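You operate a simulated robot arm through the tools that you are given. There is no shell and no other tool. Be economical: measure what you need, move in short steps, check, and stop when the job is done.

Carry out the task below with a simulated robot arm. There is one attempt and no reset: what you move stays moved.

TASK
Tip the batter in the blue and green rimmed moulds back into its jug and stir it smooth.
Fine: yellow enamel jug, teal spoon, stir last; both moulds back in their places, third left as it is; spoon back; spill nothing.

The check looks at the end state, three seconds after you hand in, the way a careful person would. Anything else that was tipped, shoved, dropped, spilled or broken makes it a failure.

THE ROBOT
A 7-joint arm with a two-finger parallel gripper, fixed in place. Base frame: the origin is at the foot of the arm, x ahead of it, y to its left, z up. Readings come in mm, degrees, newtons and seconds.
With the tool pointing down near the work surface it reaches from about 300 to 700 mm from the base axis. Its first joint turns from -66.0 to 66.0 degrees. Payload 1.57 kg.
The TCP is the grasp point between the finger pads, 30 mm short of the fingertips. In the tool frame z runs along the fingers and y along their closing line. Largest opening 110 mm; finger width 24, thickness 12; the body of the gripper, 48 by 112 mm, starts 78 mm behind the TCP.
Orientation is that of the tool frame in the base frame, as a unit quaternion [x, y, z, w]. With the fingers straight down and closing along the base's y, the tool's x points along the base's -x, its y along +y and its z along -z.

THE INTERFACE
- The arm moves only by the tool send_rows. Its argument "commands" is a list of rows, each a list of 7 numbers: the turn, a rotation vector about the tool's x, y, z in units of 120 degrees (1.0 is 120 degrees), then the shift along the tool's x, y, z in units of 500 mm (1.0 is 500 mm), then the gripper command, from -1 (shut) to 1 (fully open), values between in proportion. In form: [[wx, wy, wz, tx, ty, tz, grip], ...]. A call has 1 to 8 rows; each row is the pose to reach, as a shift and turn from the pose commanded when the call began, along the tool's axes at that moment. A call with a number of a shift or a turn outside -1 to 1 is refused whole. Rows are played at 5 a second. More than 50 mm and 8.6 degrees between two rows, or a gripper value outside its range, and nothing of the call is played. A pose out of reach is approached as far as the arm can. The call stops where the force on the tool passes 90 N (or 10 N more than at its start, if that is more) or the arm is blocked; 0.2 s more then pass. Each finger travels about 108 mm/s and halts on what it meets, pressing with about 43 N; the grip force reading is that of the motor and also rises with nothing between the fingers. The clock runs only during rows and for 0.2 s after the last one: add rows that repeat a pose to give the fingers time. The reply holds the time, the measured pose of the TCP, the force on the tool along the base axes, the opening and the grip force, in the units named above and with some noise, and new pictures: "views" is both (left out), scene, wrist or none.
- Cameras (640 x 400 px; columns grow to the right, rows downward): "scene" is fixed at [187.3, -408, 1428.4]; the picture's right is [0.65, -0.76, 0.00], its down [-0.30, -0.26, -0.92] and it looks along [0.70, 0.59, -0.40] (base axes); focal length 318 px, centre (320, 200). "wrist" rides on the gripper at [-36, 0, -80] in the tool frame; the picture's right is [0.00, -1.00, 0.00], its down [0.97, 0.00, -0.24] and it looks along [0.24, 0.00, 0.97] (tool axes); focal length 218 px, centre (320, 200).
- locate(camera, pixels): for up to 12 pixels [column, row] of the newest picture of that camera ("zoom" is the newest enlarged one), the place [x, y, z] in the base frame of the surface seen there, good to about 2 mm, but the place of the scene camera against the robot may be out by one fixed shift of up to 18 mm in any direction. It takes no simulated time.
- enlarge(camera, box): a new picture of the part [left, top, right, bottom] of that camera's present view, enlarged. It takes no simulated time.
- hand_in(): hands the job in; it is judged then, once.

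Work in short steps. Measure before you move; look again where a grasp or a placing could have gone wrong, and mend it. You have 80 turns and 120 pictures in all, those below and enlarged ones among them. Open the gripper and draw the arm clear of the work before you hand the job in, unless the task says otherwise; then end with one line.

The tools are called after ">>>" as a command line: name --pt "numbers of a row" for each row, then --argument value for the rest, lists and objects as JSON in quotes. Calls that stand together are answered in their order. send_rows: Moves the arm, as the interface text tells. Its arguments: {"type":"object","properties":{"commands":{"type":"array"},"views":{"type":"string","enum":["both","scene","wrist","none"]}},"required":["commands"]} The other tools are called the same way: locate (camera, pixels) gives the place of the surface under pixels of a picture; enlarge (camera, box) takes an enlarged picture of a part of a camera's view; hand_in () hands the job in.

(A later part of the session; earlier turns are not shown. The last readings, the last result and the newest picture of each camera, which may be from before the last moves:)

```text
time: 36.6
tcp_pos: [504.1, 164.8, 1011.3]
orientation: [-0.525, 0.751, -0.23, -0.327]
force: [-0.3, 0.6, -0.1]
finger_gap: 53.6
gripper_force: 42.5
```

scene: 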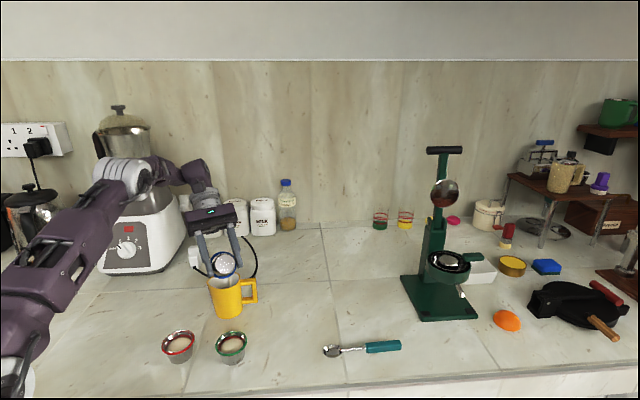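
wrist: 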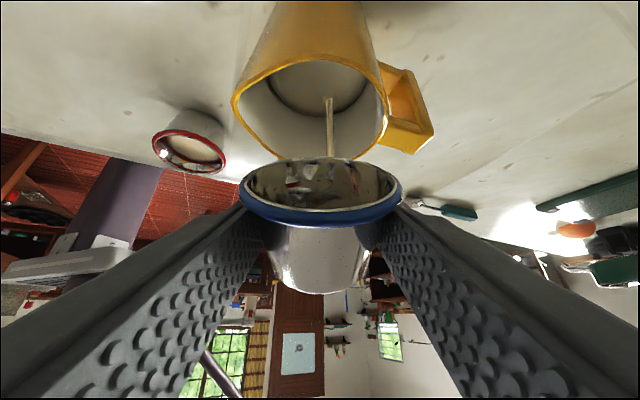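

The mould is nearly empty, with a thin stream going into the jug. I'll check the jug exterior and the table for any spill.

>>> enlarge --camera "scene" --box '[170, 240, 290, 370]'

>>> enlarge --camera "wrist" --box '[220, 0, 450, 230]'

>>> send_rows --pt "0 0 0 0 0 0 -0.3" --pt "0 0 0 0 0 0 -0.3" --pt "0 0 0 0 0 0 -0.3" --pt "0 0 0 0 0 0 -0.3" --pt "0 0 0 0 0 0 -0.3" --pt "0 0 0 0 0 0 -0.3" --pt "0 0 0 0 0 0 -0.3" --pt "0 0 0 0 0 0 -0.3" --views "none"

>>> send_rows --pt "0 0 0 0 0 0 -0.3" --pt "0 0 0 0 0 0 -0.3" --pt "0 0 0 0 0 0 -0.3" --pt "0 0 0 0 0 0 -0.3" --pt "0 0 0 0 0 0 -0.3" --pt "0 0 0 0 0 0 -0.3" --pt "0 0 0 0 0 0 -0.3" --pt "0 0 0 0 0 0 -0.3" --views "wrist"

```text
3.08 times, centred on (230, 305) of scene
```

zoom: 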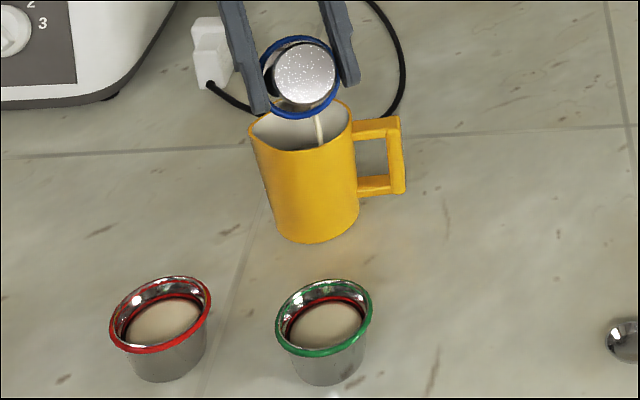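

```text
1.74 times, centred on (335, 115) of wrist
```

zoom: 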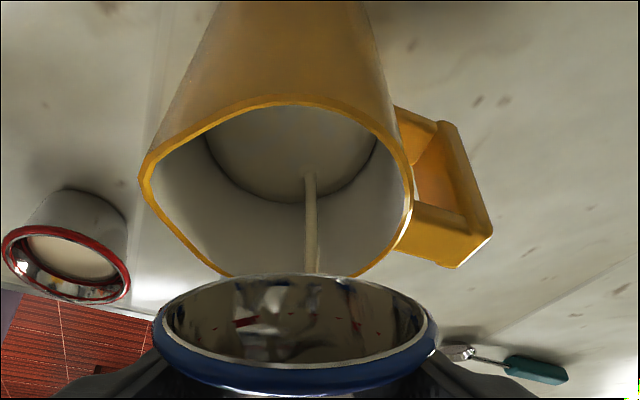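

```text
time: 38.4
tcp_pos: [503.9, 165.9, 1011.2]
orientation: [-0.525, 0.752, -0.23, -0.327]
force: [0.3, -0.4, -0.2]
finger_gap: 54.1
gripper_force: 43.2
```

```text
time: 40.2
tcp_pos: [503.0, 164.1, 1010.8]
orientation: [-0.525, 0.751, -0.23, -0.327]
force: [-0.4, 1.3, -0.1]
finger_gap: 54.1
gripper_force: 42.5
```

wrist: 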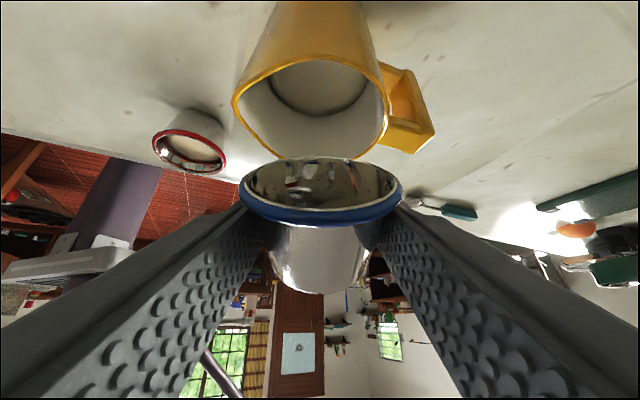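

The stream has stopped, the mould is empty and there is no spill on the table or the jug's outside. I'll roll the mould back upright over the jug, first 64° in place.

>>> send_rows --pt "0 -0.0667 0 0 0 0 -0.3" --pt "0 -0.1333 0 0 0 0 -0.3" --pt "0 -0.2 0 0 0 0 -0.3" --pt "0 -0.2667 0 0 0 0 -0.3" --pt "0 -0.3333 0 0 0 0 -0.3" --pt "0 -0.4 0 0 0 0 -0.3" --pt "0 -0.4667 0 0 0 0 -0.3" --pt "0 -0.5333 0 0 0 0 -0.3" --views "none"

```text
time: 42.0
tcp_pos: [503.9, 165.5, 1012.6]
orientation: [-0.568, 0.81, 0.083, 0.122]
force: [0.2, 0.4, 0.1]
finger_gap: 54.1
gripper_force: 43.2
```

Upright rotation continues (61° more), then I'll start back toward blue's place.

>>> send_rows --pt "0 -0.0636 0 0 0 0 -0.3" --pt "0 -0.1272 0 0 0 0 -0.3" --pt "0 -0.1909 0 0 0 0 -0.3" --pt "0 -0.2545 0 0 0 0 -0.3" --pt "0 -0.3181 0 0.0638 -0.0213 -0.0195 -0.3" --pt "0 -0.3817 0 0.1277 -0.0426 -0.039 -0.3" --pt "0 -0.4454 0 0.1915 -0.0639 -0.0585 -0.3" --pt "0 -0.509 0 0.2554 -0.0852 -0.078 -0.3" --views "wrist"

```text
time: 43.8
tcp_pos: [499.0, 24.6, 1012.1]
orientation: [-0.445, 0.636, 0.36, 0.517]
force: [-0.4, -0.6, -0.5]
finger_gap: 54.5
gripper_force: 43.7
out of reach, approached as far as the arm can: row 7
```

wrist: 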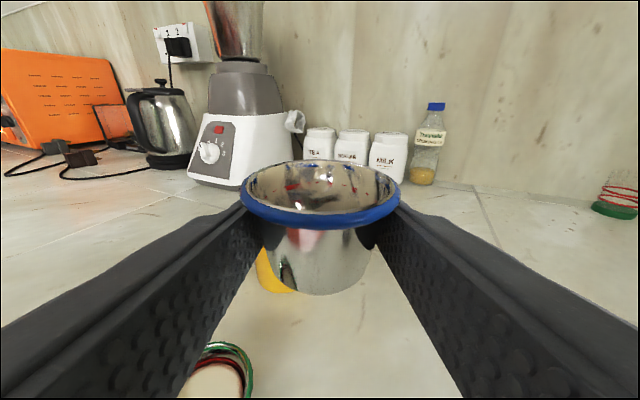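

The mould is upright and empty (clean metal inside). I'll return above its place at about (493,-40) for the TCP, then descend to z≈920.

>>> send_rows --pt "0 0 0 0.0132 -0.0166 -0.0618 -0.3" --pt "0 0 0 0.0263 -0.0332 -0.1236 -0.3" --pt "0 0 0 0.0713 -0.0332 -0.114 -0.3" --pt "0 0 0 0.1263 -0.0332 -0.1024 -0.3" --pt "0 0 0 0.1813 -0.0332 -0.0907 -0.3" --pt "0 0 0 0.2063 -0.0332 -0.0853 -0.3" --pt "0 0 0 0.2063 -0.0332 -0.0853 -0.3" --views "both"

```text
time: 45.4
tcp_pos: [492.3, -40.4, 920.9]
orientation: [-0.447, 0.637, 0.36, 0.515]
force: [-1.4, -0.3, 0.2]
finger_gap: 54.4
gripper_force: 42.6
```

scene: 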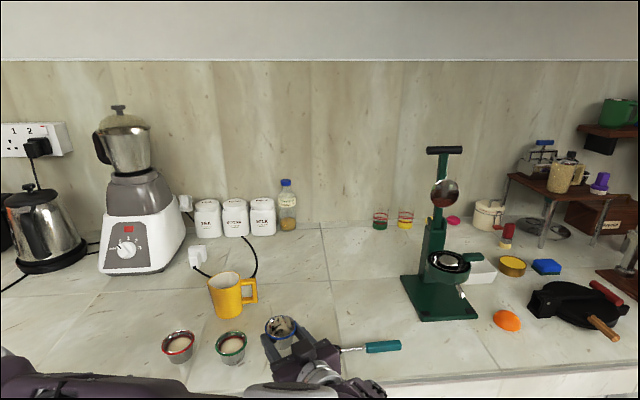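
wrist: 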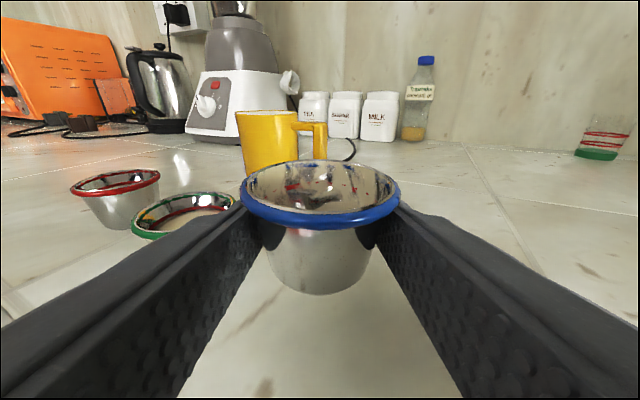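

Everything is aligned. I'll lower 40 mm to the table, then open.

>>> send_rows --pt "0 0 0 0.03 0 0.0064 -0.3" --pt "0 0 0 0.06 0 0.0128 -0.3" --pt "0 0 0 0.072 0 0.0153 -0.3" --pt "0 0 0 0.0778 0 0.0165 -0.3" --pt "0 0 0 0.0778 0 0.0165 0.1" --pt "0 0 0 0.0778 0 0.0165 0.5" --pt "0 0 0 0.0778 0 0.0165 0.5" --views "wrist"

```text
time: 47.0
tcp_pos: [492.6, -39.5, 880.7]
orientation: [-0.446, 0.636, 0.36, 0.516]
force: [-0.9, 0.1, 0.1]
finger_gap: 82.7
gripper_force: 0.1
```

wrist: 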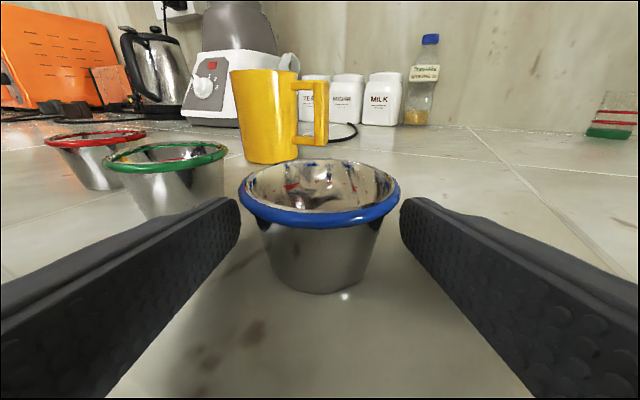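

Blue stands in its place, empty. I'll rise 110 mm, then shift over green and turn to azimuth 75° for clearance from blue.

>>> send_rows --pt "0 0 0 -0.07 0 -0.0149 0.45" --pt "0 0 0 -0.145 0 -0.031 0.45" --pt "0 0 0 -0.2152 0 -0.0458 0.45" --pt "-0.0136 0 -0.0029 -0.2219 0.059 -0.0145 0.45" --pt "-0.0272 0 -0.0058 -0.2286 0.118 0.0168 0.45" --pt "-0.0408 0 -0.0087 -0.2352 0.177 0.0481 0.45" --pt "-0.0408 0 -0.0087 -0.2352 0.177 0.0481 0.45" --views "both"

```text
time: 48.6
tcp_pos: [425.0, 33.4, 989.5]
orientation: [-0.474, 0.616, 0.382, 0.499]
force: [-0.5, 0.2, 0.0]
finger_gap: 79.6
gripper_force: 0.0
```

scene: 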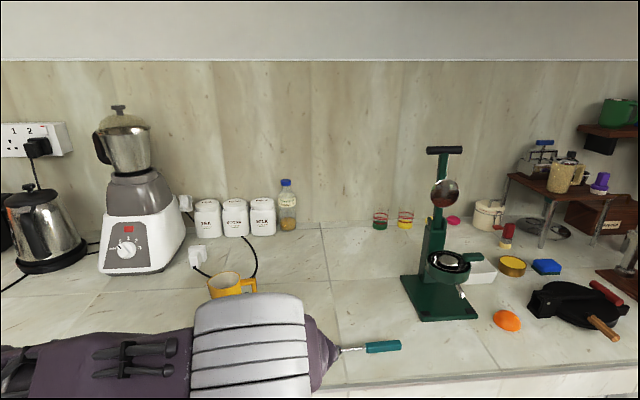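
wrist: 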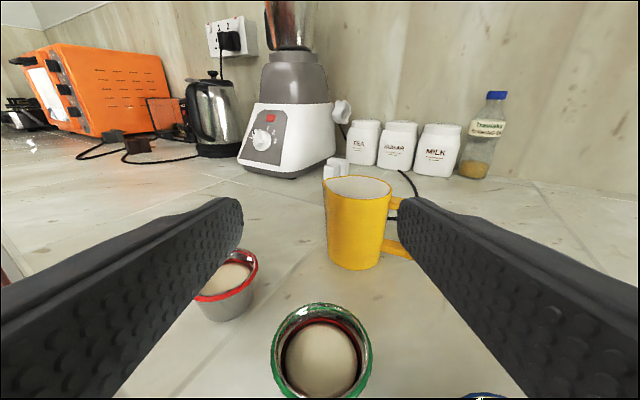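

Green is at (321,350) in the wrist view, rim 271–372. I'll measure its centre from here.

>>> locate --camera "wrist" --pixels '[[322, 305], [274, 345], [369, 345], [322, 396], [285, 315], [360, 385], [480, 396], [235, 252], [215, 315]]'

```text
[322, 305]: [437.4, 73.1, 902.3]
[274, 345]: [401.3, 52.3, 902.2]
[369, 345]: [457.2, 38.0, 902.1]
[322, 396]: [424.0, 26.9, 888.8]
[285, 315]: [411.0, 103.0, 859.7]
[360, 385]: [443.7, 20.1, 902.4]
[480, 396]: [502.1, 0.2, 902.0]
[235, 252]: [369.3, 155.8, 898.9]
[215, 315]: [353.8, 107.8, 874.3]
```

Green's centre is (429,45). I'll descend straddling it to z≈881.

>>> send_rows --pt "0 0 0 0.07 -0.0018 0.0174 0.45" --pt "0 0 0 0.13 -0.0018 0.0305 0.45" --pt "0 0 0 0.18 -0.0018 0.0417 0.45" --pt "0 0 0 0.2013 -0.0018 0.0472 0.45" --pt "0 0 0 0.2113 -0.0018 0.0494 0.45" --pt "0 0 0 0.2113 -0.0018 0.0494 0.45" --views "both"

```text
time: 50.0
tcp_pos: [427.5, 37.8, 881.1]
orientation: [-0.474, 0.616, 0.382, 0.5]
force: [0.4, -0.5, -1.1]
finger_gap: 79.8
gripper_force: 0.0
```

scene: 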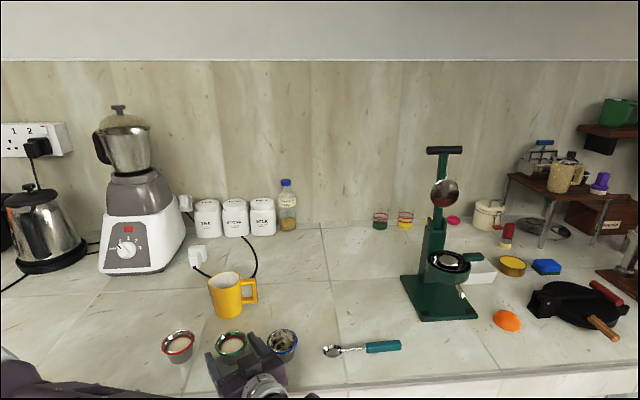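
wrist: 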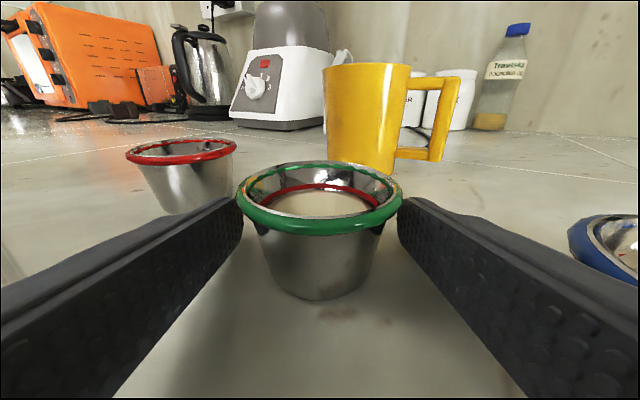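

Green is centred between the fingers and blue is untouched at the right. I'll close and lift 30 mm.

>>> send_rows --pt "0 0 0 0 0 0 0.2" --pt "0 0 0 0 0 0 -0.3" --pt "0 0 0 0 0 0 -0.3" --pt "0 0 0 0 0 0 -0.3" --pt "0 0 0 -0.008 0 -0.0017 -0.3" --pt "0 0 0 -0.025 0 -0.0053 -0.3" --pt "0 0 0 -0.0587 0 -0.0125 -0.3" --pt "0 0 0 -0.0587 0 -0.0125 -0.3" --views "wrist"

```text
time: 51.8
tcp_pos: [426.1, 38.6, 911.5]
orientation: [-0.474, 0.617, 0.382, 0.499]
force: [0.3, -1.1, -0.5]
finger_gap: 54.6
gripper_force: 43.3
```

wrist: 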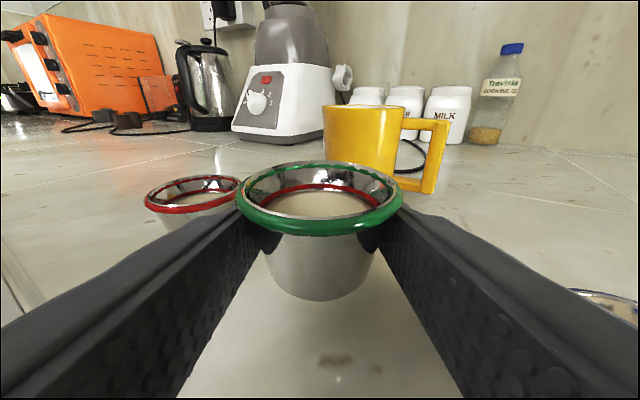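

Green is held firmly. I'll lift to z≈1012 and carry it to the same pour start pose as before (487.6, 120.9).

>>> send_rows --pt "0 0 0 -0.04 0 -0.0085 -0.3" --pt "0 0 0 -0.1 0 -0.0213 -0.3" --pt "0 0 0 -0.16 0 -0.034 -0.3" --pt "0 0 0 -0.1966 0 -0.0418 -0.3" --pt "0.0081 0 0.0017 -0.2045 -0.0152 -0.0045 -0.3" --pt "0.0204 0 0.0043 -0.2165 -0.0381 0.0515 -0.3" --pt "0.0327 0 0.007 -0.2284 -0.061 0.1075 -0.3" --pt "0.0408 0 0.0087 -0.2363 -0.0762 0.1448 -0.3" --views "wrist"

```text
time: 53.6
tcp_pos: [489.3, 120.5, 1009.8]
orientation: [-0.446, 0.637, 0.359, 0.516]
force: [-0.3, -0.4, -1.2]
finger_gap: 54.6
gripper_force: 42.7
```

wrist: 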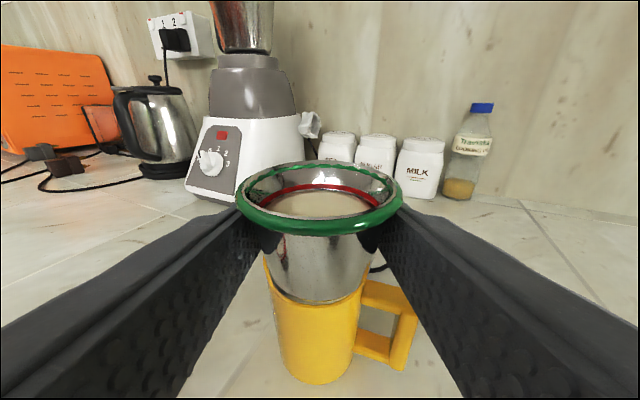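

The view matches the first pour, so I'll repeat the same tipping sequence, starting with 0→44°.

>>> send_rows --pt "0 0.0667 0 0.001 0 -0.0049 -0.3" --pt "0 0.1333 0 0.0017 0 -0.0082 -0.3" --pt "0 0.2 0 0.0021 0 -0.01 -0.3" --pt "0 0.2333 0 0.0022 0 -0.0102 -0.3" --pt "0 0.2667 0 0.0021 0 -0.0098 -0.3" --pt "0 0.3 0 0.002 0 -0.0092 -0.3" --pt "0 0.3333 0 0.0017 0 -0.008 -0.3" --pt "0 0.3667 0 0.0014 0 -0.0065 -0.3" --views "wrist"

```text
time: 55.4
tcp_pos: [486.6, 116.3, 1012.9]
orientation: [-0.548, 0.784, 0.165, 0.24]
force: [0.6, -0.2, -2.3]
finger_gap: 54.7
gripper_force: 42.6
```

wrist: 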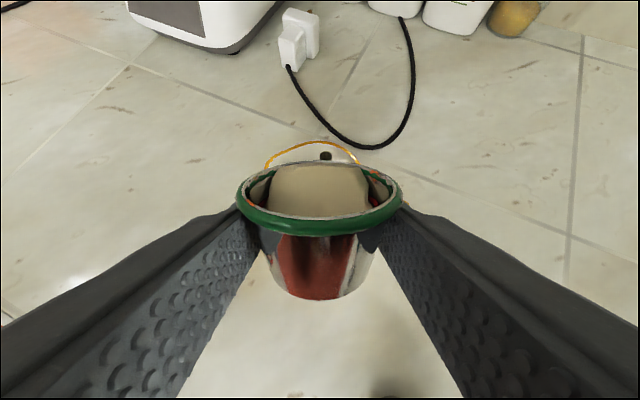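

The picture is the same as in the first pour, with the stream starting inside the opening. I'll continue to 76°.

>>> send_rows --pt "0 0.0333 0 -0.0029 0 0.002 -0.3" --pt "0 0.0667 0 -0.0061 0 0.0041 -0.3" --pt "0 0.1 0 -0.0097 0 0.0065 -0.3" --pt "0 0.1333 0 -0.0136 0 0.0092 -0.3" --pt "0 0.1667 0 -0.0178 0 0.012 -0.3" --pt "0 0.2 0 -0.0222 0 0.015 -0.3" --pt "0 0.2333 0 -0.0271 0 0.0183 -0.3" --pt "0 0.2667 0 -0.0321 0 0.0216 -0.3" --views "none"

>>> send_rows --pt "0 0.0333 0 -0.0038 0 0 -0.3" --pt "0 0.0667 0 -0.008 0 0 -0.3" --pt "0 0.1 0 -0.0123 0 0 -0.3" --pt "0 0.1333 0 -0.0169 0 0 -0.3" --pt "0 0.1667 0 -0.0217 0 0.001 -0.3" --pt "0 0.2 0 -0.0267 0 0.001 -0.3" --pt "0 0.2333 0 -0.0317 0 0.001 -0.3" --pt "0 0.2667 0 -0.0369 0 0.001 -0.3" --views "wrist"

```text
time: 57.2
tcp_pos: [494.4, 135.9, 1012.7]
orientation: [-0.573, 0.82, 0.008, 0.015]
force: [0.4, 0.3, -1.0]
finger_gap: 54.8
gripper_force: 43.1
```

```text
time: 59.0
tcp_pos: [501.3, 151.3, 1013.6]
orientation: [-0.554, 0.791, -0.151, -0.212]
force: [0.8, 1.0, -0.9]
finger_gap: 54.3
gripper_force: 43.2
```

wrist: 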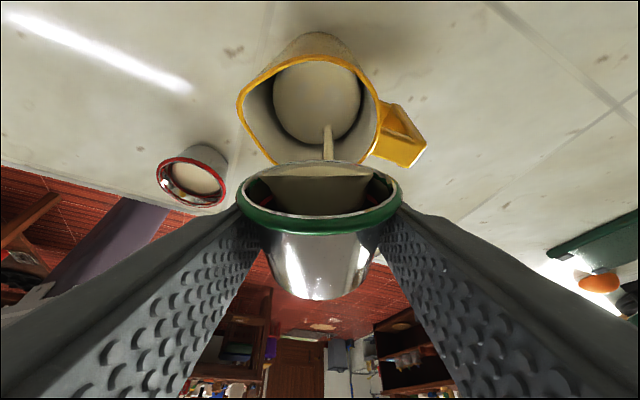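

The stream is clean and the jug level is rising. I'll go to 125° (the reachable limit) and hold there.

>>> send_rows --pt "0 0.0333 0 -0.0055 0 -0.0032 -0.3" --pt "0 0.0667 0 -0.0107 0 -0.0063 -0.3" --pt "0 0.1 0 -0.0162 0 -0.0095 -0.3" --pt "0 0.1375 0 -0.0225 0 -0.0132 -0.3" --pt "0 0.1375 0 -0.0225 0 -0.0132 -0.3" --pt "0 0.1375 0 -0.0225 0 -0.0132 -0.3" --pt "0 0.1375 0 -0.0225 0 -0.0132 -0.3" --pt "0 0.1375 0 -0.0225 0 -0.0132 -0.3" --views "none"

>>> send_rows --pt "0 0 0 0 0 0 -0.3" --pt "0 0 0 0 0 0 -0.3" --pt "0 0 0 0 0 0 -0.3" --pt "0 0 0 0 0 0 -0.3" --pt "0 0 0 0 0 0 -0.3" --pt "0 0 0 0 0 0 -0.3" --pt "0 0 0 0 0 0 -0.3" --pt "0 0 0 0 0 0 -0.3" --views "none"

>>> send_rows --pt "0 0 0 0 0 0 -0.3" --pt "0 0 0 0 0 0 -0.3" --pt "0 0 0 0 0 0 -0.3" --pt "0 0 0 0 0 0 -0.3" --pt "0 0 0 0 0 0 -0.3" --pt "0 0 0 0 0 0 -0.3" --pt "0 0 0 0 0 0 -0.3" --pt "0 0 0 0 0 0 -0.3" --views "none"

>>> send_rows --pt "0 0 0 0 0 0 -0.3" --pt "0 0 0 0 0 0 -0.3" --pt "0 0 0 0 0 0 -0.3" --pt "0 0 0 0 0 0 -0.3" --pt "0 0 0 0 0 0 -0.3" --pt "0 0 0 0 0 0 -0.3" --pt "0 0 0 0 0 0 -0.3" --pt "0 0 0 0 0 0 -0.3" --views "wrist"

```text
time: 60.8
tcp_pos: [505.1, 163.3, 1012.0]
orientation: [-0.526, 0.752, -0.229, -0.324]
force: [-1.3, 0.3, -0.9]
finger_gap: 54.3
gripper_force: 43.6
```

```text
time: 62.6
tcp_pos: [505.5, 165.2, 1012.4]
orientation: [-0.527, 0.753, -0.228, -0.322]
force: [0.4, 0.2, -0.5]
finger_gap: 54.3
gripper_force: 43.0
```

```text
time: 64.4
tcp_pos: [505.6, 164.1, 1013.6]
orientation: [-0.526, 0.753, -0.228, -0.323]
force: [0.0, -0.1, -1.6]
finger_gap: 54.4
gripper_force: 43.9
```

```text
time: 66.2
tcp_pos: [505.2, 164.1, 1011.4]
orientation: [-0.526, 0.753, -0.228, -0.323]
force: [-0.3, 0.1, -0.8]
finger_gap: 54.3
gripper_force: 43.1
```

wrist: 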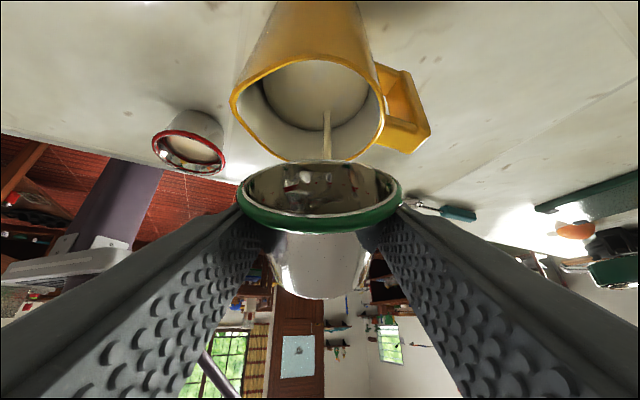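

Only a thin last stream remains, so I'll hold a few more seconds and check.

>>> send_rows --pt "0 0 0 0 0 0 -0.3" --pt "0 0 0 0 0 0 -0.3" --pt "0 0 0 0 0 0 -0.3" --pt "0 0 0 0 0 0 -0.3" --pt "0 0 0 0 0 0 -0.3" --pt "0 0 0 0 0 0 -0.3" --pt "0 0 0 0 0 0 -0.3" --pt "0 0 0 0 0 0 -0.3" --views "none"

>>> send_rows --pt "0 0 0 0 0 0 -0.3" --pt "0 0 0 0 0 0 -0.3" --pt "0 0 0 0 0 0 -0.3" --pt "0 0 0 0 0 0 -0.3" --pt "0 0 0 0 0 0 -0.3" --pt "0 0 0 0 0 0 -0.3" --pt "0 0 0 0 0 0 -0.3" --pt "0 0 0 0 0 0 -0.3" --views "both"

```text
time: 68.0
tcp_pos: [505.3, 163.3, 1012.9]
orientation: [-0.527, 0.753, -0.228, -0.322]
force: [0.7, -0.5, -0.3]
finger_gap: 54.4
gripper_force: 43.5
```

```text
time: 69.8
tcp_pos: [505.5, 164.1, 1013.0]
orientation: [-0.527, 0.752, -0.228, -0.323]
force: [0.2, 0.2, -0.7]
finger_gap: 54.4
gripper_force: 43.6
```

scene: 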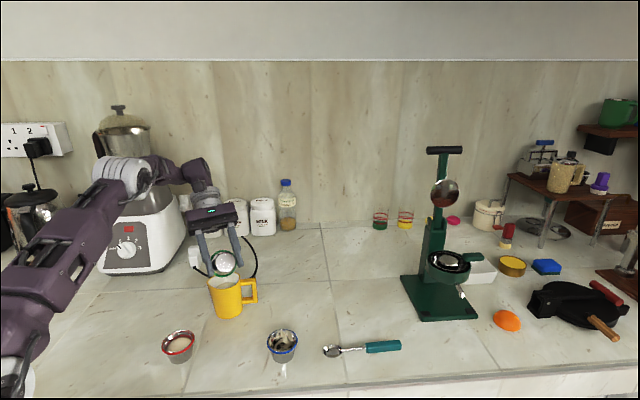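
wrist: 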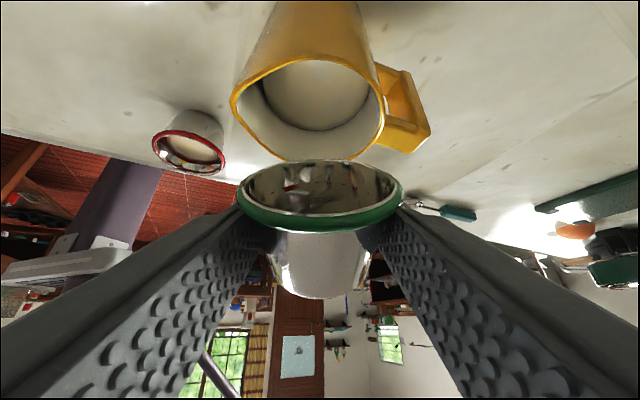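

Green has drained, the jug is full enough and there is no spill. I'll roll green back upright over the jug, in place.

>>> send_rows --pt "0 -0.0667 0 0 0 0 -0.3" --pt "0 -0.1333 0 0 0 0 -0.3" --pt "0 -0.2 0 0 0 0 -0.3" --pt "0 -0.2667 0 0 0 0 -0.3" --pt "0 -0.3333 0 0 0 0 -0.3" --pt "0 -0.4 0 0 0 0 -0.3" --pt "0 -0.4667 0 0 0 0 -0.3" --pt "0 -0.5333 0 0 0 0 -0.3" --views "none"

>>> send_rows --pt "0 -0.0629 0 0 0 0 -0.3" --pt "0 -0.1258 0 0 0 0 -0.3" --pt "0 -0.1888 0 0 0 0 -0.3" --pt "0 -0.2517 0 0 0 0 -0.3" --pt "0 -0.3146 0 0 0 0 -0.3" --pt "0 -0.3775 0 0 0 0 -0.3" --pt "0 -0.4404 0 0 0 0 -0.3" --pt "0 -0.5033 0 0 0 0 -0.3" --views "none"

```text
time: 71.6
tcp_pos: [504.6, 164.0, 1012.8]
orientation: [-0.567, 0.809, 0.087, 0.125]
force: [-0.3, 0.1, -0.5]
finger_gap: 54.1
gripper_force: 42.3
```

```text
time: 73.4
tcp_pos: [504.0, 165.6, 1012.6]
orientation: [-0.446, 0.636, 0.36, 0.517]
force: [0.5, 0.7, -1.4]
finger_gap: 54.0
gripper_force: 43.1
```

Green is upright again. I'll carry it back over its place, turned to azimuth 75°, and come down to z≈920.

>>> send_rows --pt "-0.0082 0 -0.0017 0.0122 0.0116 -0.0576 -0.3" --pt "-0.0163 0 -0.0035 0.0245 0.0233 -0.1152 -0.3" --pt "-0.0245 0 -0.0052 0.0367 0.0349 -0.1727 -0.3" --pt "-0.0326 0 -0.007 0.049 0.0466 -0.2303 -0.3" --pt "-0.0408 0 -0.0087 0.0612 0.0582 -0.2879 -0.3" --pt "-0.0408 0 -0.0087 0.1212 0.0582 -0.2751 -0.3" --pt "-0.0408 0 -0.0087 0.1812 0.0582 -0.2623 -0.3" --pt "-0.0408 0 -0.0087 0.2412 0.0582 -0.2496 -0.3" --views "wrist"

```text
time: 75.2
tcp_pos: [429.1, 34.8, 922.7]
orientation: [-0.475, 0.617, 0.382, 0.499]
force: [0.1, -0.8, -1.1]
finger_gap: 54.9
gripper_force: 42.8
out of reach, approached as far as the arm can: row 2, 3
```

wrist: 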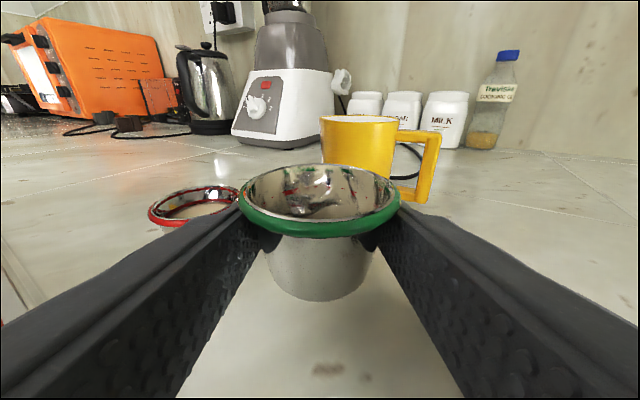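

I'll lower about 41 mm with a small correction, then open to 78 mm (blue is near the right finger).

>>> send_rows --pt "0 0 0 0.03 0.0036 0.009 -0.3" --pt "0 0 0 0.06 0.0036 0.016 -0.3" --pt "0 0 0 0.073 0.0036 0.0188 -0.3" --pt "0 0 0 0.0796 0.0036 0.0202 -0.3" --pt "0 0 0 0.0796 0.0036 0.0202 -0.3" --views "wrist"

```text
time: 76.4
tcp_pos: [427.1, 38.1, 882.4]
orientation: [-0.473, 0.616, 0.382, 0.5]
force: [2.6, -1.1, 17.0]
finger_gap: 54.4
gripper_force: 42.8
```

wrist: 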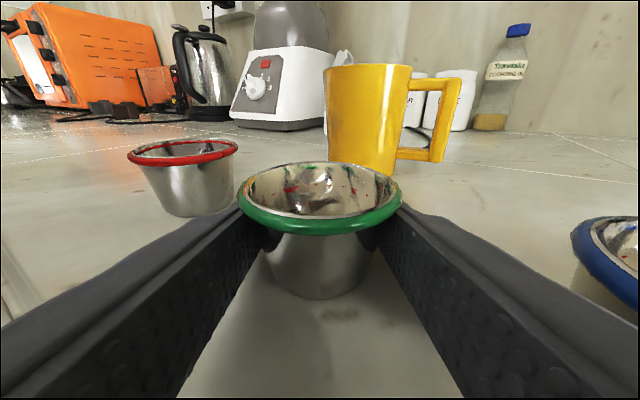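

The 17 N reading shows it is on the table. I'll ease up 0.7 mm, open, then rise.

>>> send_rows --pt "0 0 0 -0.0014 0 -0.0003 -0.3" --pt "0 0 0 -0.0014 0 -0.0003 0.2" --pt "0 0 0 -0.0014 0 -0.0003 0.4" --pt "0 0 0 -0.0014 0 -0.0003 0.4" --pt "0 0 0 -0.06 0 -0.0128 0.4" --pt "0 0 0 -0.14 0 -0.0298 0.4" --pt "0 0 0 -0.22 0 -0.0468 0.4" --pt "0 0 0 -0.3 0 -0.0638 0.4" --views "both"

```text
time: 78.2
tcp_pos: [425.0, 40.0, 1032.7]
orientation: [-0.473, 0.617, 0.382, 0.5]
force: [0.1, 0.3, 0.5]
finger_gap: 77.0
gripper_force: 0.2
```

scene: 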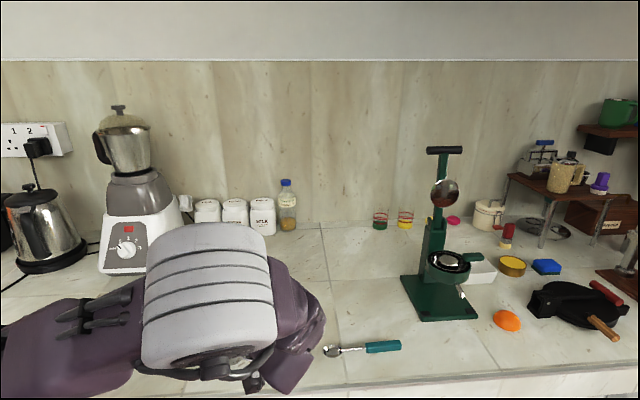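
wrist: 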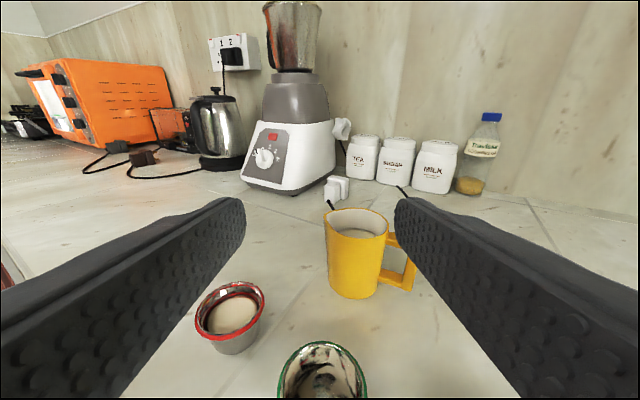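

Both moulds are back and the red one is untouched. Now for the spoon: I'll raise the arm, un-pitch the tool and move toward it.

>>> send_rows --pt "0 0.0667 0 -0.0134 -0.0294 -0.0213 0.4" --pt "0 0.1333 0 -0.0268 -0.0589 -0.0425 0.4" --pt "0 0.2 0 -0.0401 -0.0883 -0.0638 0.4" --pt "0 0.2667 0 -0.0535 -0.1177 -0.085 0.4" --pt "0 0.3333 0 -0.0669 -0.1471 -0.1063 0.4" --pt "0 0.4 0 -0.0803 -0.1766 -0.1275 0.4" --pt "0 0.4667 0 -0.0936 -0.206 -0.1488 0.4" --pt "0 0.5333 0 -0.107 -0.2354 -0.17 0.4" --views "none"

```text
time: 80.0
tcp_pos: [519.7, -62.9, 1104.0]
orientation: [-0.604, 0.788, 0.072, 0.095]
force: [0.1, 0.5, 0.8]
finger_gap: 76.9
gripper_force: 0.1
```

The tool is at azimuth 75°, β≈14°. I'll yaw −64° about the vertical while moving toward the spoon.

>>> send_rows --pt "0.0159 0 0.0647 0.0163 -0.0243 0.0099 0.2" --pt "0.0318 0 0.1294 0.0325 -0.0485 0.0198 0.2" --pt "0.0477 0 0.1942 0.0488 -0.0728 0.0296 0.2" --pt "0.0636 0 0.2589 0.065 -0.097 0.0395 0.2" --pt "0.0795 0 0.3236 0.0813 -0.1213 0.0494 0.2" --pt "0.0954 0 0.3884 0.0975 -0.1455 0.0593 0.2" --pt "0.1113 0 0.4531 0.1138 -0.1698 0.0691 0.2" --pt "0.1272 0 0.5178 0.13 -0.194 0.079 0.2" --views "none"

>>> send_rows --pt "0.0146 0 0.0594 0 0 0 0.0" --pt "0.0292 0 0.1188 0 0 0 0.0" --pt "0.0438 0 0.1782 0 0 0 0.0" --pt "0.0584 0 0.2376 0 0 0 0.0" --pt "0.073 0 0.2971 0 0 0 0.0" --pt "0.0876 0 0.3565 0 0 0 0.0" --pt "0.1022 0 0.4159 0 0 0 0.0" --views "wrist"

```text
time: 81.8
tcp_pos: [599.5, -138.7, 1049.0]
orientation: [-0.093, 0.988, 0.011, 0.121]
force: [0.7, -0.1, -0.6]
finger_gap: 66.0
gripper_force: 0.0
```

```text
time: 83.4
tcp_pos: [600.2, -139.4, 1049.3]
orientation: [0.344, 0.931, -0.041, 0.114]
force: [0.3, 1.1, -0.1]
finger_gap: 54.6
gripper_force: 0.1
```

wrist: 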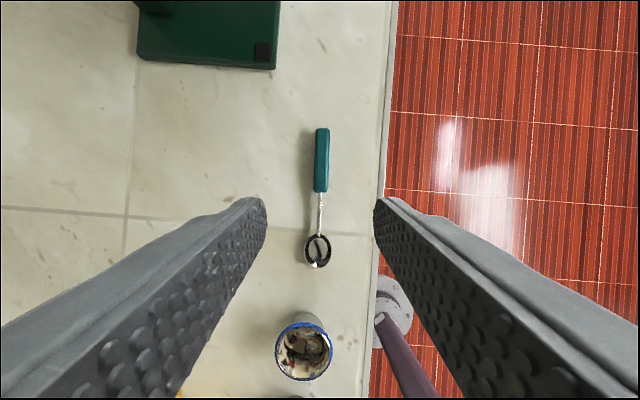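

The spoon lies along the image vertical, handle (321,160) and bowl (318,250). I'll measure it precisely.

>>> enlarge --camera "wrist" --box '[260, 110, 390, 390]'

>>> locate --camera "wrist" --pixels '[[322, 130], [322, 145], [321, 165], [320, 188], [320, 200], [319, 225], [318, 234], [317, 252], [317, 268], [304, 250], [331, 250], [303, 355]]'

>>> locate --camera "wrist" --pixels '[[315, 165], [328, 165], [316, 150], [329, 150], [314, 180], [327, 180], [303, 325], [303, 380], [277, 352], [331, 352]]'

```text
1.43 times, centred on (325, 250) of wrist
```

zoom: 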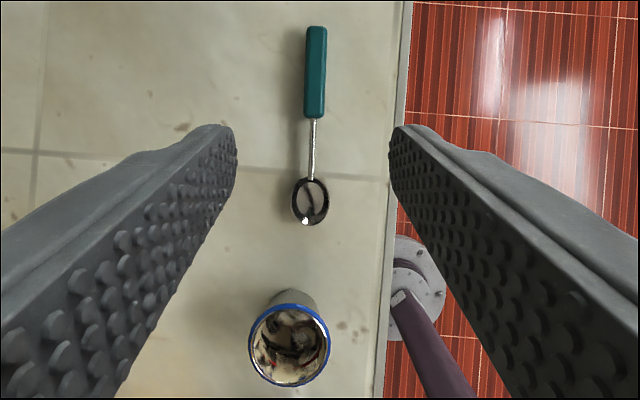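

```text
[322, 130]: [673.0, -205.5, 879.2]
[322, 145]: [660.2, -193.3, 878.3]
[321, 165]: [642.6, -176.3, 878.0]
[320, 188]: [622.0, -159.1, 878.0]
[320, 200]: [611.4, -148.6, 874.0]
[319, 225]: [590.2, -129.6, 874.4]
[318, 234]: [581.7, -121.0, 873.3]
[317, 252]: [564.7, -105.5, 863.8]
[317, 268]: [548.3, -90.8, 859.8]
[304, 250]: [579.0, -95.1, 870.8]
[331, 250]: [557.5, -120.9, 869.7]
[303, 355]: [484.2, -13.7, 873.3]
```

```text
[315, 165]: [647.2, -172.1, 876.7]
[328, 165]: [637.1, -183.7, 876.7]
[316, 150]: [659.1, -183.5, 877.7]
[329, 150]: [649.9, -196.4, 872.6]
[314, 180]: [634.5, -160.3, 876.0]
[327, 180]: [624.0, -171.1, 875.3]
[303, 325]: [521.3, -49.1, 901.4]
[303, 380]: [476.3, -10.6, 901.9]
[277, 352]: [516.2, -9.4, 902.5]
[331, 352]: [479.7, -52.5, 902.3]
```

The handle is 15 mm wide and its axis points at about −42.7°. I'll make the tool vertical, align it, and come to z≈950 above the grip point (634.5,-170.7).

>>> send_rows --pt "0 0.0383 0.0063 -0.0143 -0.0011 0.0715 -0.18" --pt "0 0.0767 0.0127 -0.0287 -0.0021 0.1429 -0.18" --pt "0 0.115 0.019 -0.043 -0.0032 0.2144 -0.18" --pt "0 0.115 0.019 -0.043 -0.0032 0.2144 -0.18" --views "wrist"

```text
time: 84.4
tcp_pos: [635.0, -168.0, 950.4]
orientation: [0.364, 0.931, 0.003, 0.002]
force: [0.0, 0.2, 0.5]
finger_gap: 45.2
gripper_force: 0.1
```

wrist: 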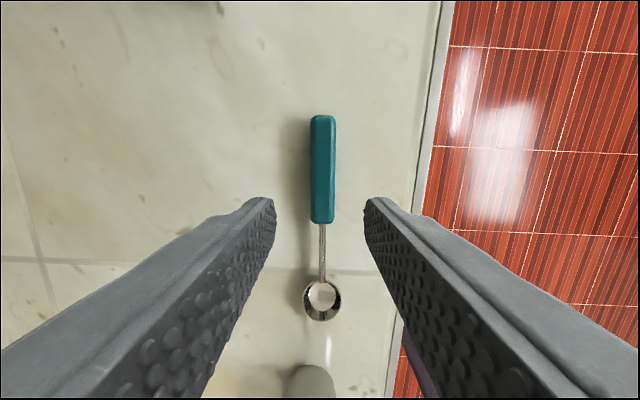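

It is perfectly aligned over the handle. I'll descend to z≈893 (tips 863) and close.

>>> send_rows --pt "0 0 0 0 -0.002 0.05 -0.18" --pt "0 0 0 0 -0.002 0.1 -0.18" --pt "0 0 0 0 -0.002 0.1148 -0.18" --pt "0 0 0 0 -0.002 0.1148 -0.5" --pt "0 0 0 0 -0.002 0.1148 -0.9" --pt "0 0 0 0 -0.002 0.1148 -0.9" --pt "0 0 0 0 -0.002 0.1148 -0.9" --views "wrist"

```text
time: 86.0
tcp_pos: [635.0, -170.2, 893.3]
orientation: [0.364, 0.931, 0.003, 0.002]
force: [-0.8, 0.6, -0.1]
finger_gap: 16.7
gripper_force: 32.8
```

wrist: 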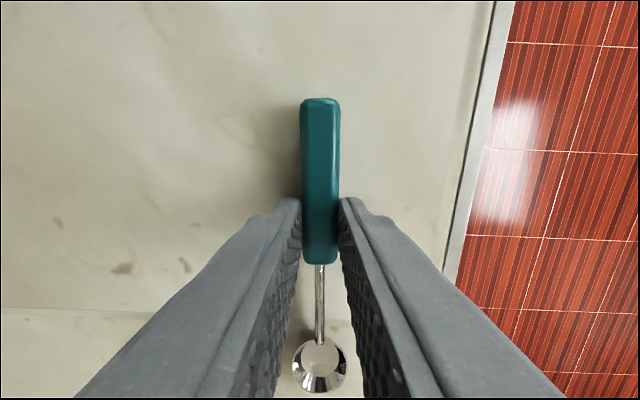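

The spoon is gripped (16.7 mm). I'll lift it straight up 200 mm.

>>> send_rows --pt "0 0 0 0 0 -0.02 -0.95" --pt "0 0 0 0 0 -0.1 -0.95" --pt "0 0 0 0 0 -0.18 -0.95" --pt "0 0 0 0 0 -0.26 -0.95" --pt "0 0 0 0 0 -0.34 -0.95" --pt "0 0 0 0 0 -0.4 -0.95" --pt "0 0 0 0 0 -0.4 -0.95" --views "wrist"

```text
time: 87.6
tcp_pos: [632.9, -170.4, 1087.0]
orientation: [0.363, 0.932, 0.003, -0.002]
force: [0.4, 0.5, -0.1]
finger_gap: 16.6
gripper_force: 31.8
out of reach, approached as far as the arm can: row 6
```

wrist: 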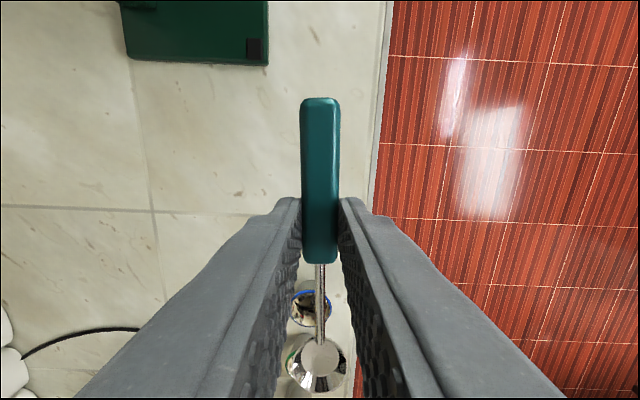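

The spoon is held in line. I'll pitch it up (bowl swinging down) while carrying it toward the jug at z≈1100.

>>> send_rows --pt "0 -0.0667 0 0.0662 0.0317 -0.0034 -0.95" --pt "0 -0.1333 0 0.1324 0.0634 -0.0068 -0.95" --pt "0 -0.2 0 0.1986 0.095 -0.0101 -0.95" --pt "0 -0.2667 0 0.2648 0.1267 -0.0135 -0.95" --pt "0 -0.3333 0 0.331 0.1584 -0.0169 -0.95" --pt "0 -0.4 0 0.3972 0.1901 -0.0203 -0.95" --pt "0 -0.4667 0 0.4634 0.2217 -0.0236 -0.95" --pt "0 -0.5333 0 0.5296 0.2534 -0.027 -0.95" --views "both"

```text
time: 89.4
tcp_pos: [525.7, 102.6, 1109.7]
orientation: [0.31, 0.788, -0.191, 0.496]
force: [-0.2, -0.1, -0.4]
finger_gap: 16.9
gripper_force: 31.7
out of reach, approached as far as the arm can: row 6
```

scene: 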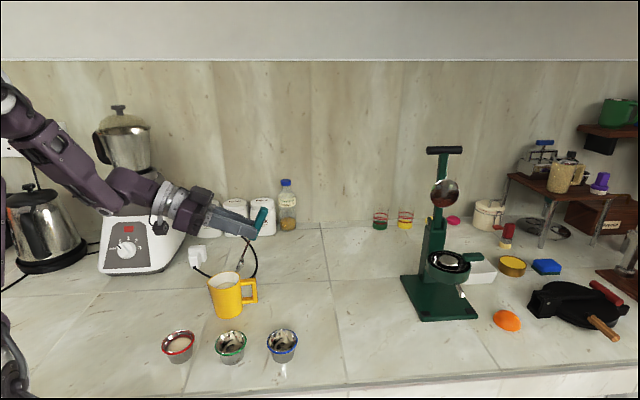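
wrist: 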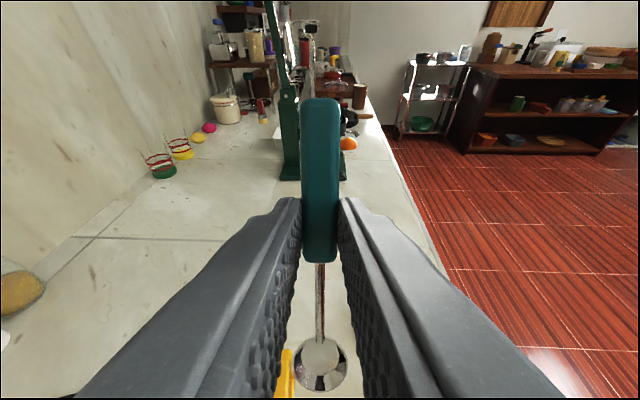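

β≈64° and the spoon hangs right. I'll finish the pitch to 80° and bring the bowl above the jug's centre.

>>> send_rows --pt "0 -0.033 0 0.0144 0.0158 -0.0297 -0.95" --pt "0 -0.066 0 0.0287 0.0316 -0.0594 -0.95" --pt "0 -0.099 0 0.0431 0.0474 -0.0891 -0.95" --pt "0 -0.132 0 0.0574 0.0632 -0.1188 -0.95" --pt "0 -0.132 0 0.0574 0.0632 -0.1188 -0.95" --views "both"

```text
time: 90.6
tcp_pos: [498.1, 170.1, 1108.7]
orientation: [0.28, 0.713, -0.23, 0.6]
force: [0.4, 0.5, -0.5]
finger_gap: 16.5
gripper_force: 31.6
```

scene: 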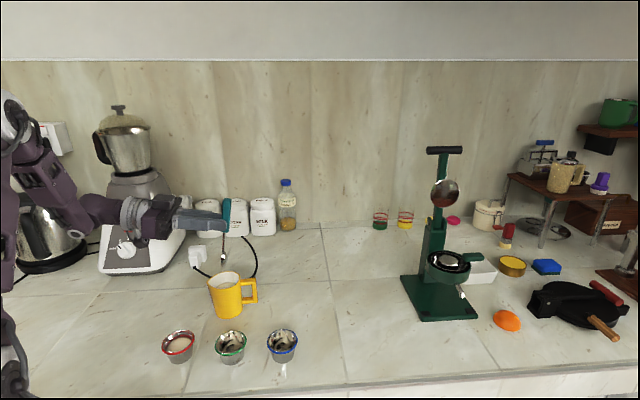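
wrist: 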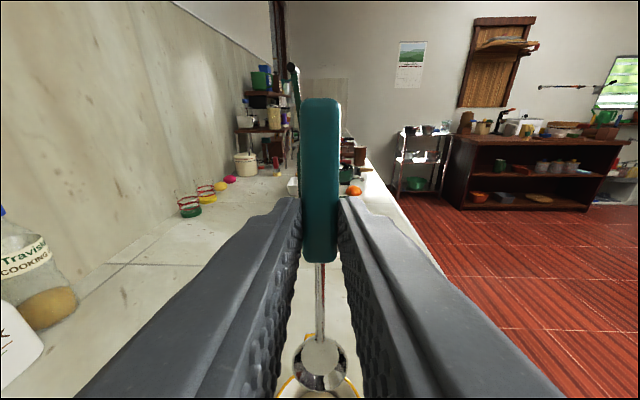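

The bowl is above the jug. I'll check the relative alignment in the scene camera (the shift cancels out) and inspect the moulds.

>>> enlarge --camera "scene" --box '[150, 190, 310, 370]'

>>> locate --camera "scene" --pixels '[[223, 266], [223, 258], [224, 248], [226, 210], [209, 289], [213, 279], [225, 273], [237, 275], [242, 284], [226, 290]]'

```text
2.22 times, centred on (230, 280) of scene
```

zoom: 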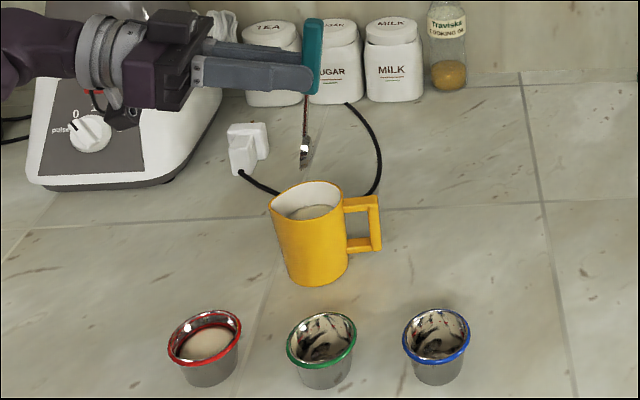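

```text
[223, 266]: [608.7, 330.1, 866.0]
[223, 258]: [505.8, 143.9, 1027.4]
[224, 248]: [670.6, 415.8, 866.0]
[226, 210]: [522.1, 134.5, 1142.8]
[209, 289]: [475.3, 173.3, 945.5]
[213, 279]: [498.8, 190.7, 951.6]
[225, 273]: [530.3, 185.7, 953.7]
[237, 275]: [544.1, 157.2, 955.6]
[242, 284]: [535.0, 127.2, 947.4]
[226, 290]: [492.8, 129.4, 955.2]
```

Seen in the image, the bowl (303,150 in the zoom) is above the jug opening's centre once perspective is allowed for. Both moulds show only a film. I'll lower the spoon slowly into the batter, down to TCP z≈990.

>>> send_rows --pt "0 0 0 0.04 0 0.007 -0.95" --pt "0 0 0 0.08 0 0.0141 -0.95" --pt "0 0 0 0.115 0 0.0203 -0.95" --pt "0 0 0 0.14 0 0.0247 -0.95" --views "both"

```text
time: 91.6
tcp_pos: [497.0, 169.4, 1037.3]
orientation: [0.28, 0.713, -0.231, 0.6]
force: [0.6, -0.6, -0.7]
finger_gap: 16.9
gripper_force: 31.5
```

scene: 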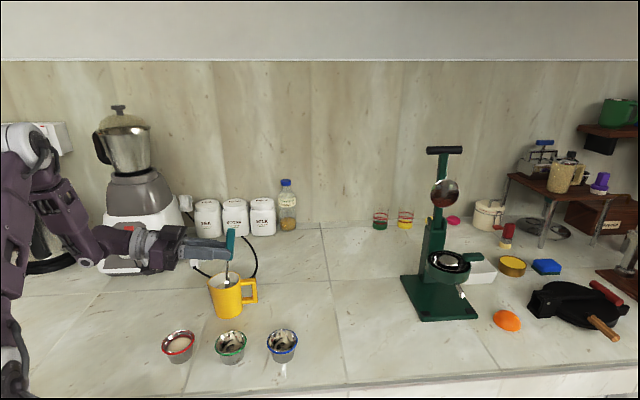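
wrist: 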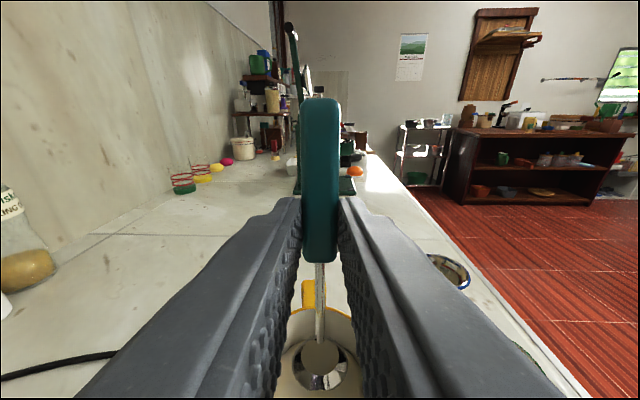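

>>> enlarge --camera "scene" --box '[180, 220, 280, 330]'

>>> enlarge --camera "wrist" --box '[250, 260, 390, 400]'

>>> locate --camera "wrist" --pixels '[[288, 355], [300, 320], [346, 330], [340, 312], [310, 395], [345, 395], [320, 348], [345, 375]]'

```text
3.64 times, centred on (230, 275) of scene
```

zoom: 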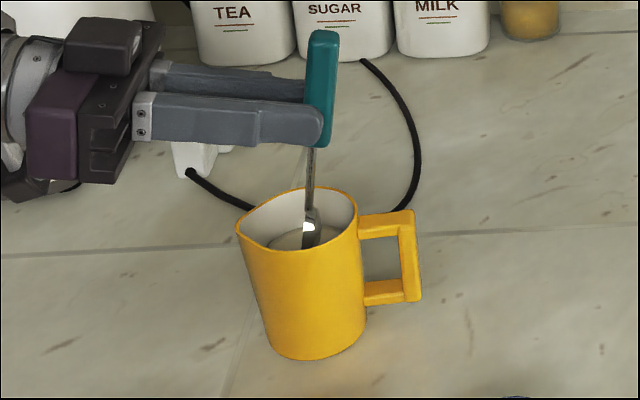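

```text
2.86 times, centred on (320, 330) of wrist
```

zoom: 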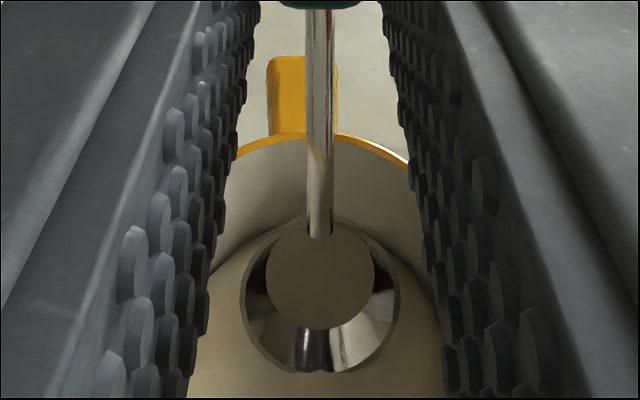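

```text
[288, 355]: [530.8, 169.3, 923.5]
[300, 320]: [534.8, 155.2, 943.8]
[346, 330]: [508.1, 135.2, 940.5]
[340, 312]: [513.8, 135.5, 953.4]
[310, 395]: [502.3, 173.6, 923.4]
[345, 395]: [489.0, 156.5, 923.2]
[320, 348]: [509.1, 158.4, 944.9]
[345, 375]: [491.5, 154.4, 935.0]
```

The batter surface is at z≈923, 30 mm below the rim, and the bowl is centred. I'll lower to TCP z≈990 (bowl tip ≈880), then offset 8 mm to start the stirring circle.

>>> send_rows --pt "0 0 0 0.031 0 0.003 -0.95" --pt "0 0 0 0.062 0 0.0057 -0.95" --pt "0 0 0 0.094 0 0.0085 -0.95" --pt "0 0 0 0.094 0.008 0.0085 -0.95" --pt "0 0 0 0.094 0.016 0.0085 -0.95" --views "wrist"

```text
time: 92.8
tcp_pos: [500.7, 180.6, 990.2]
orientation: [0.281, 0.714, -0.232, 0.598]
force: [0.6, -0.6, -1.0]
finger_gap: 16.9
gripper_force: 32.1
out of reach, approached as far as the arm can: row 3, 4
```

wrist: 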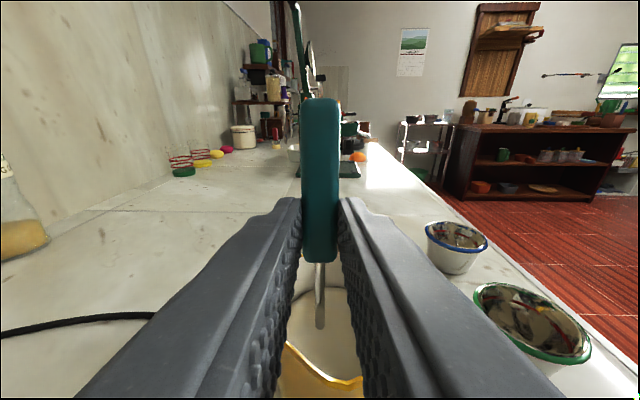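

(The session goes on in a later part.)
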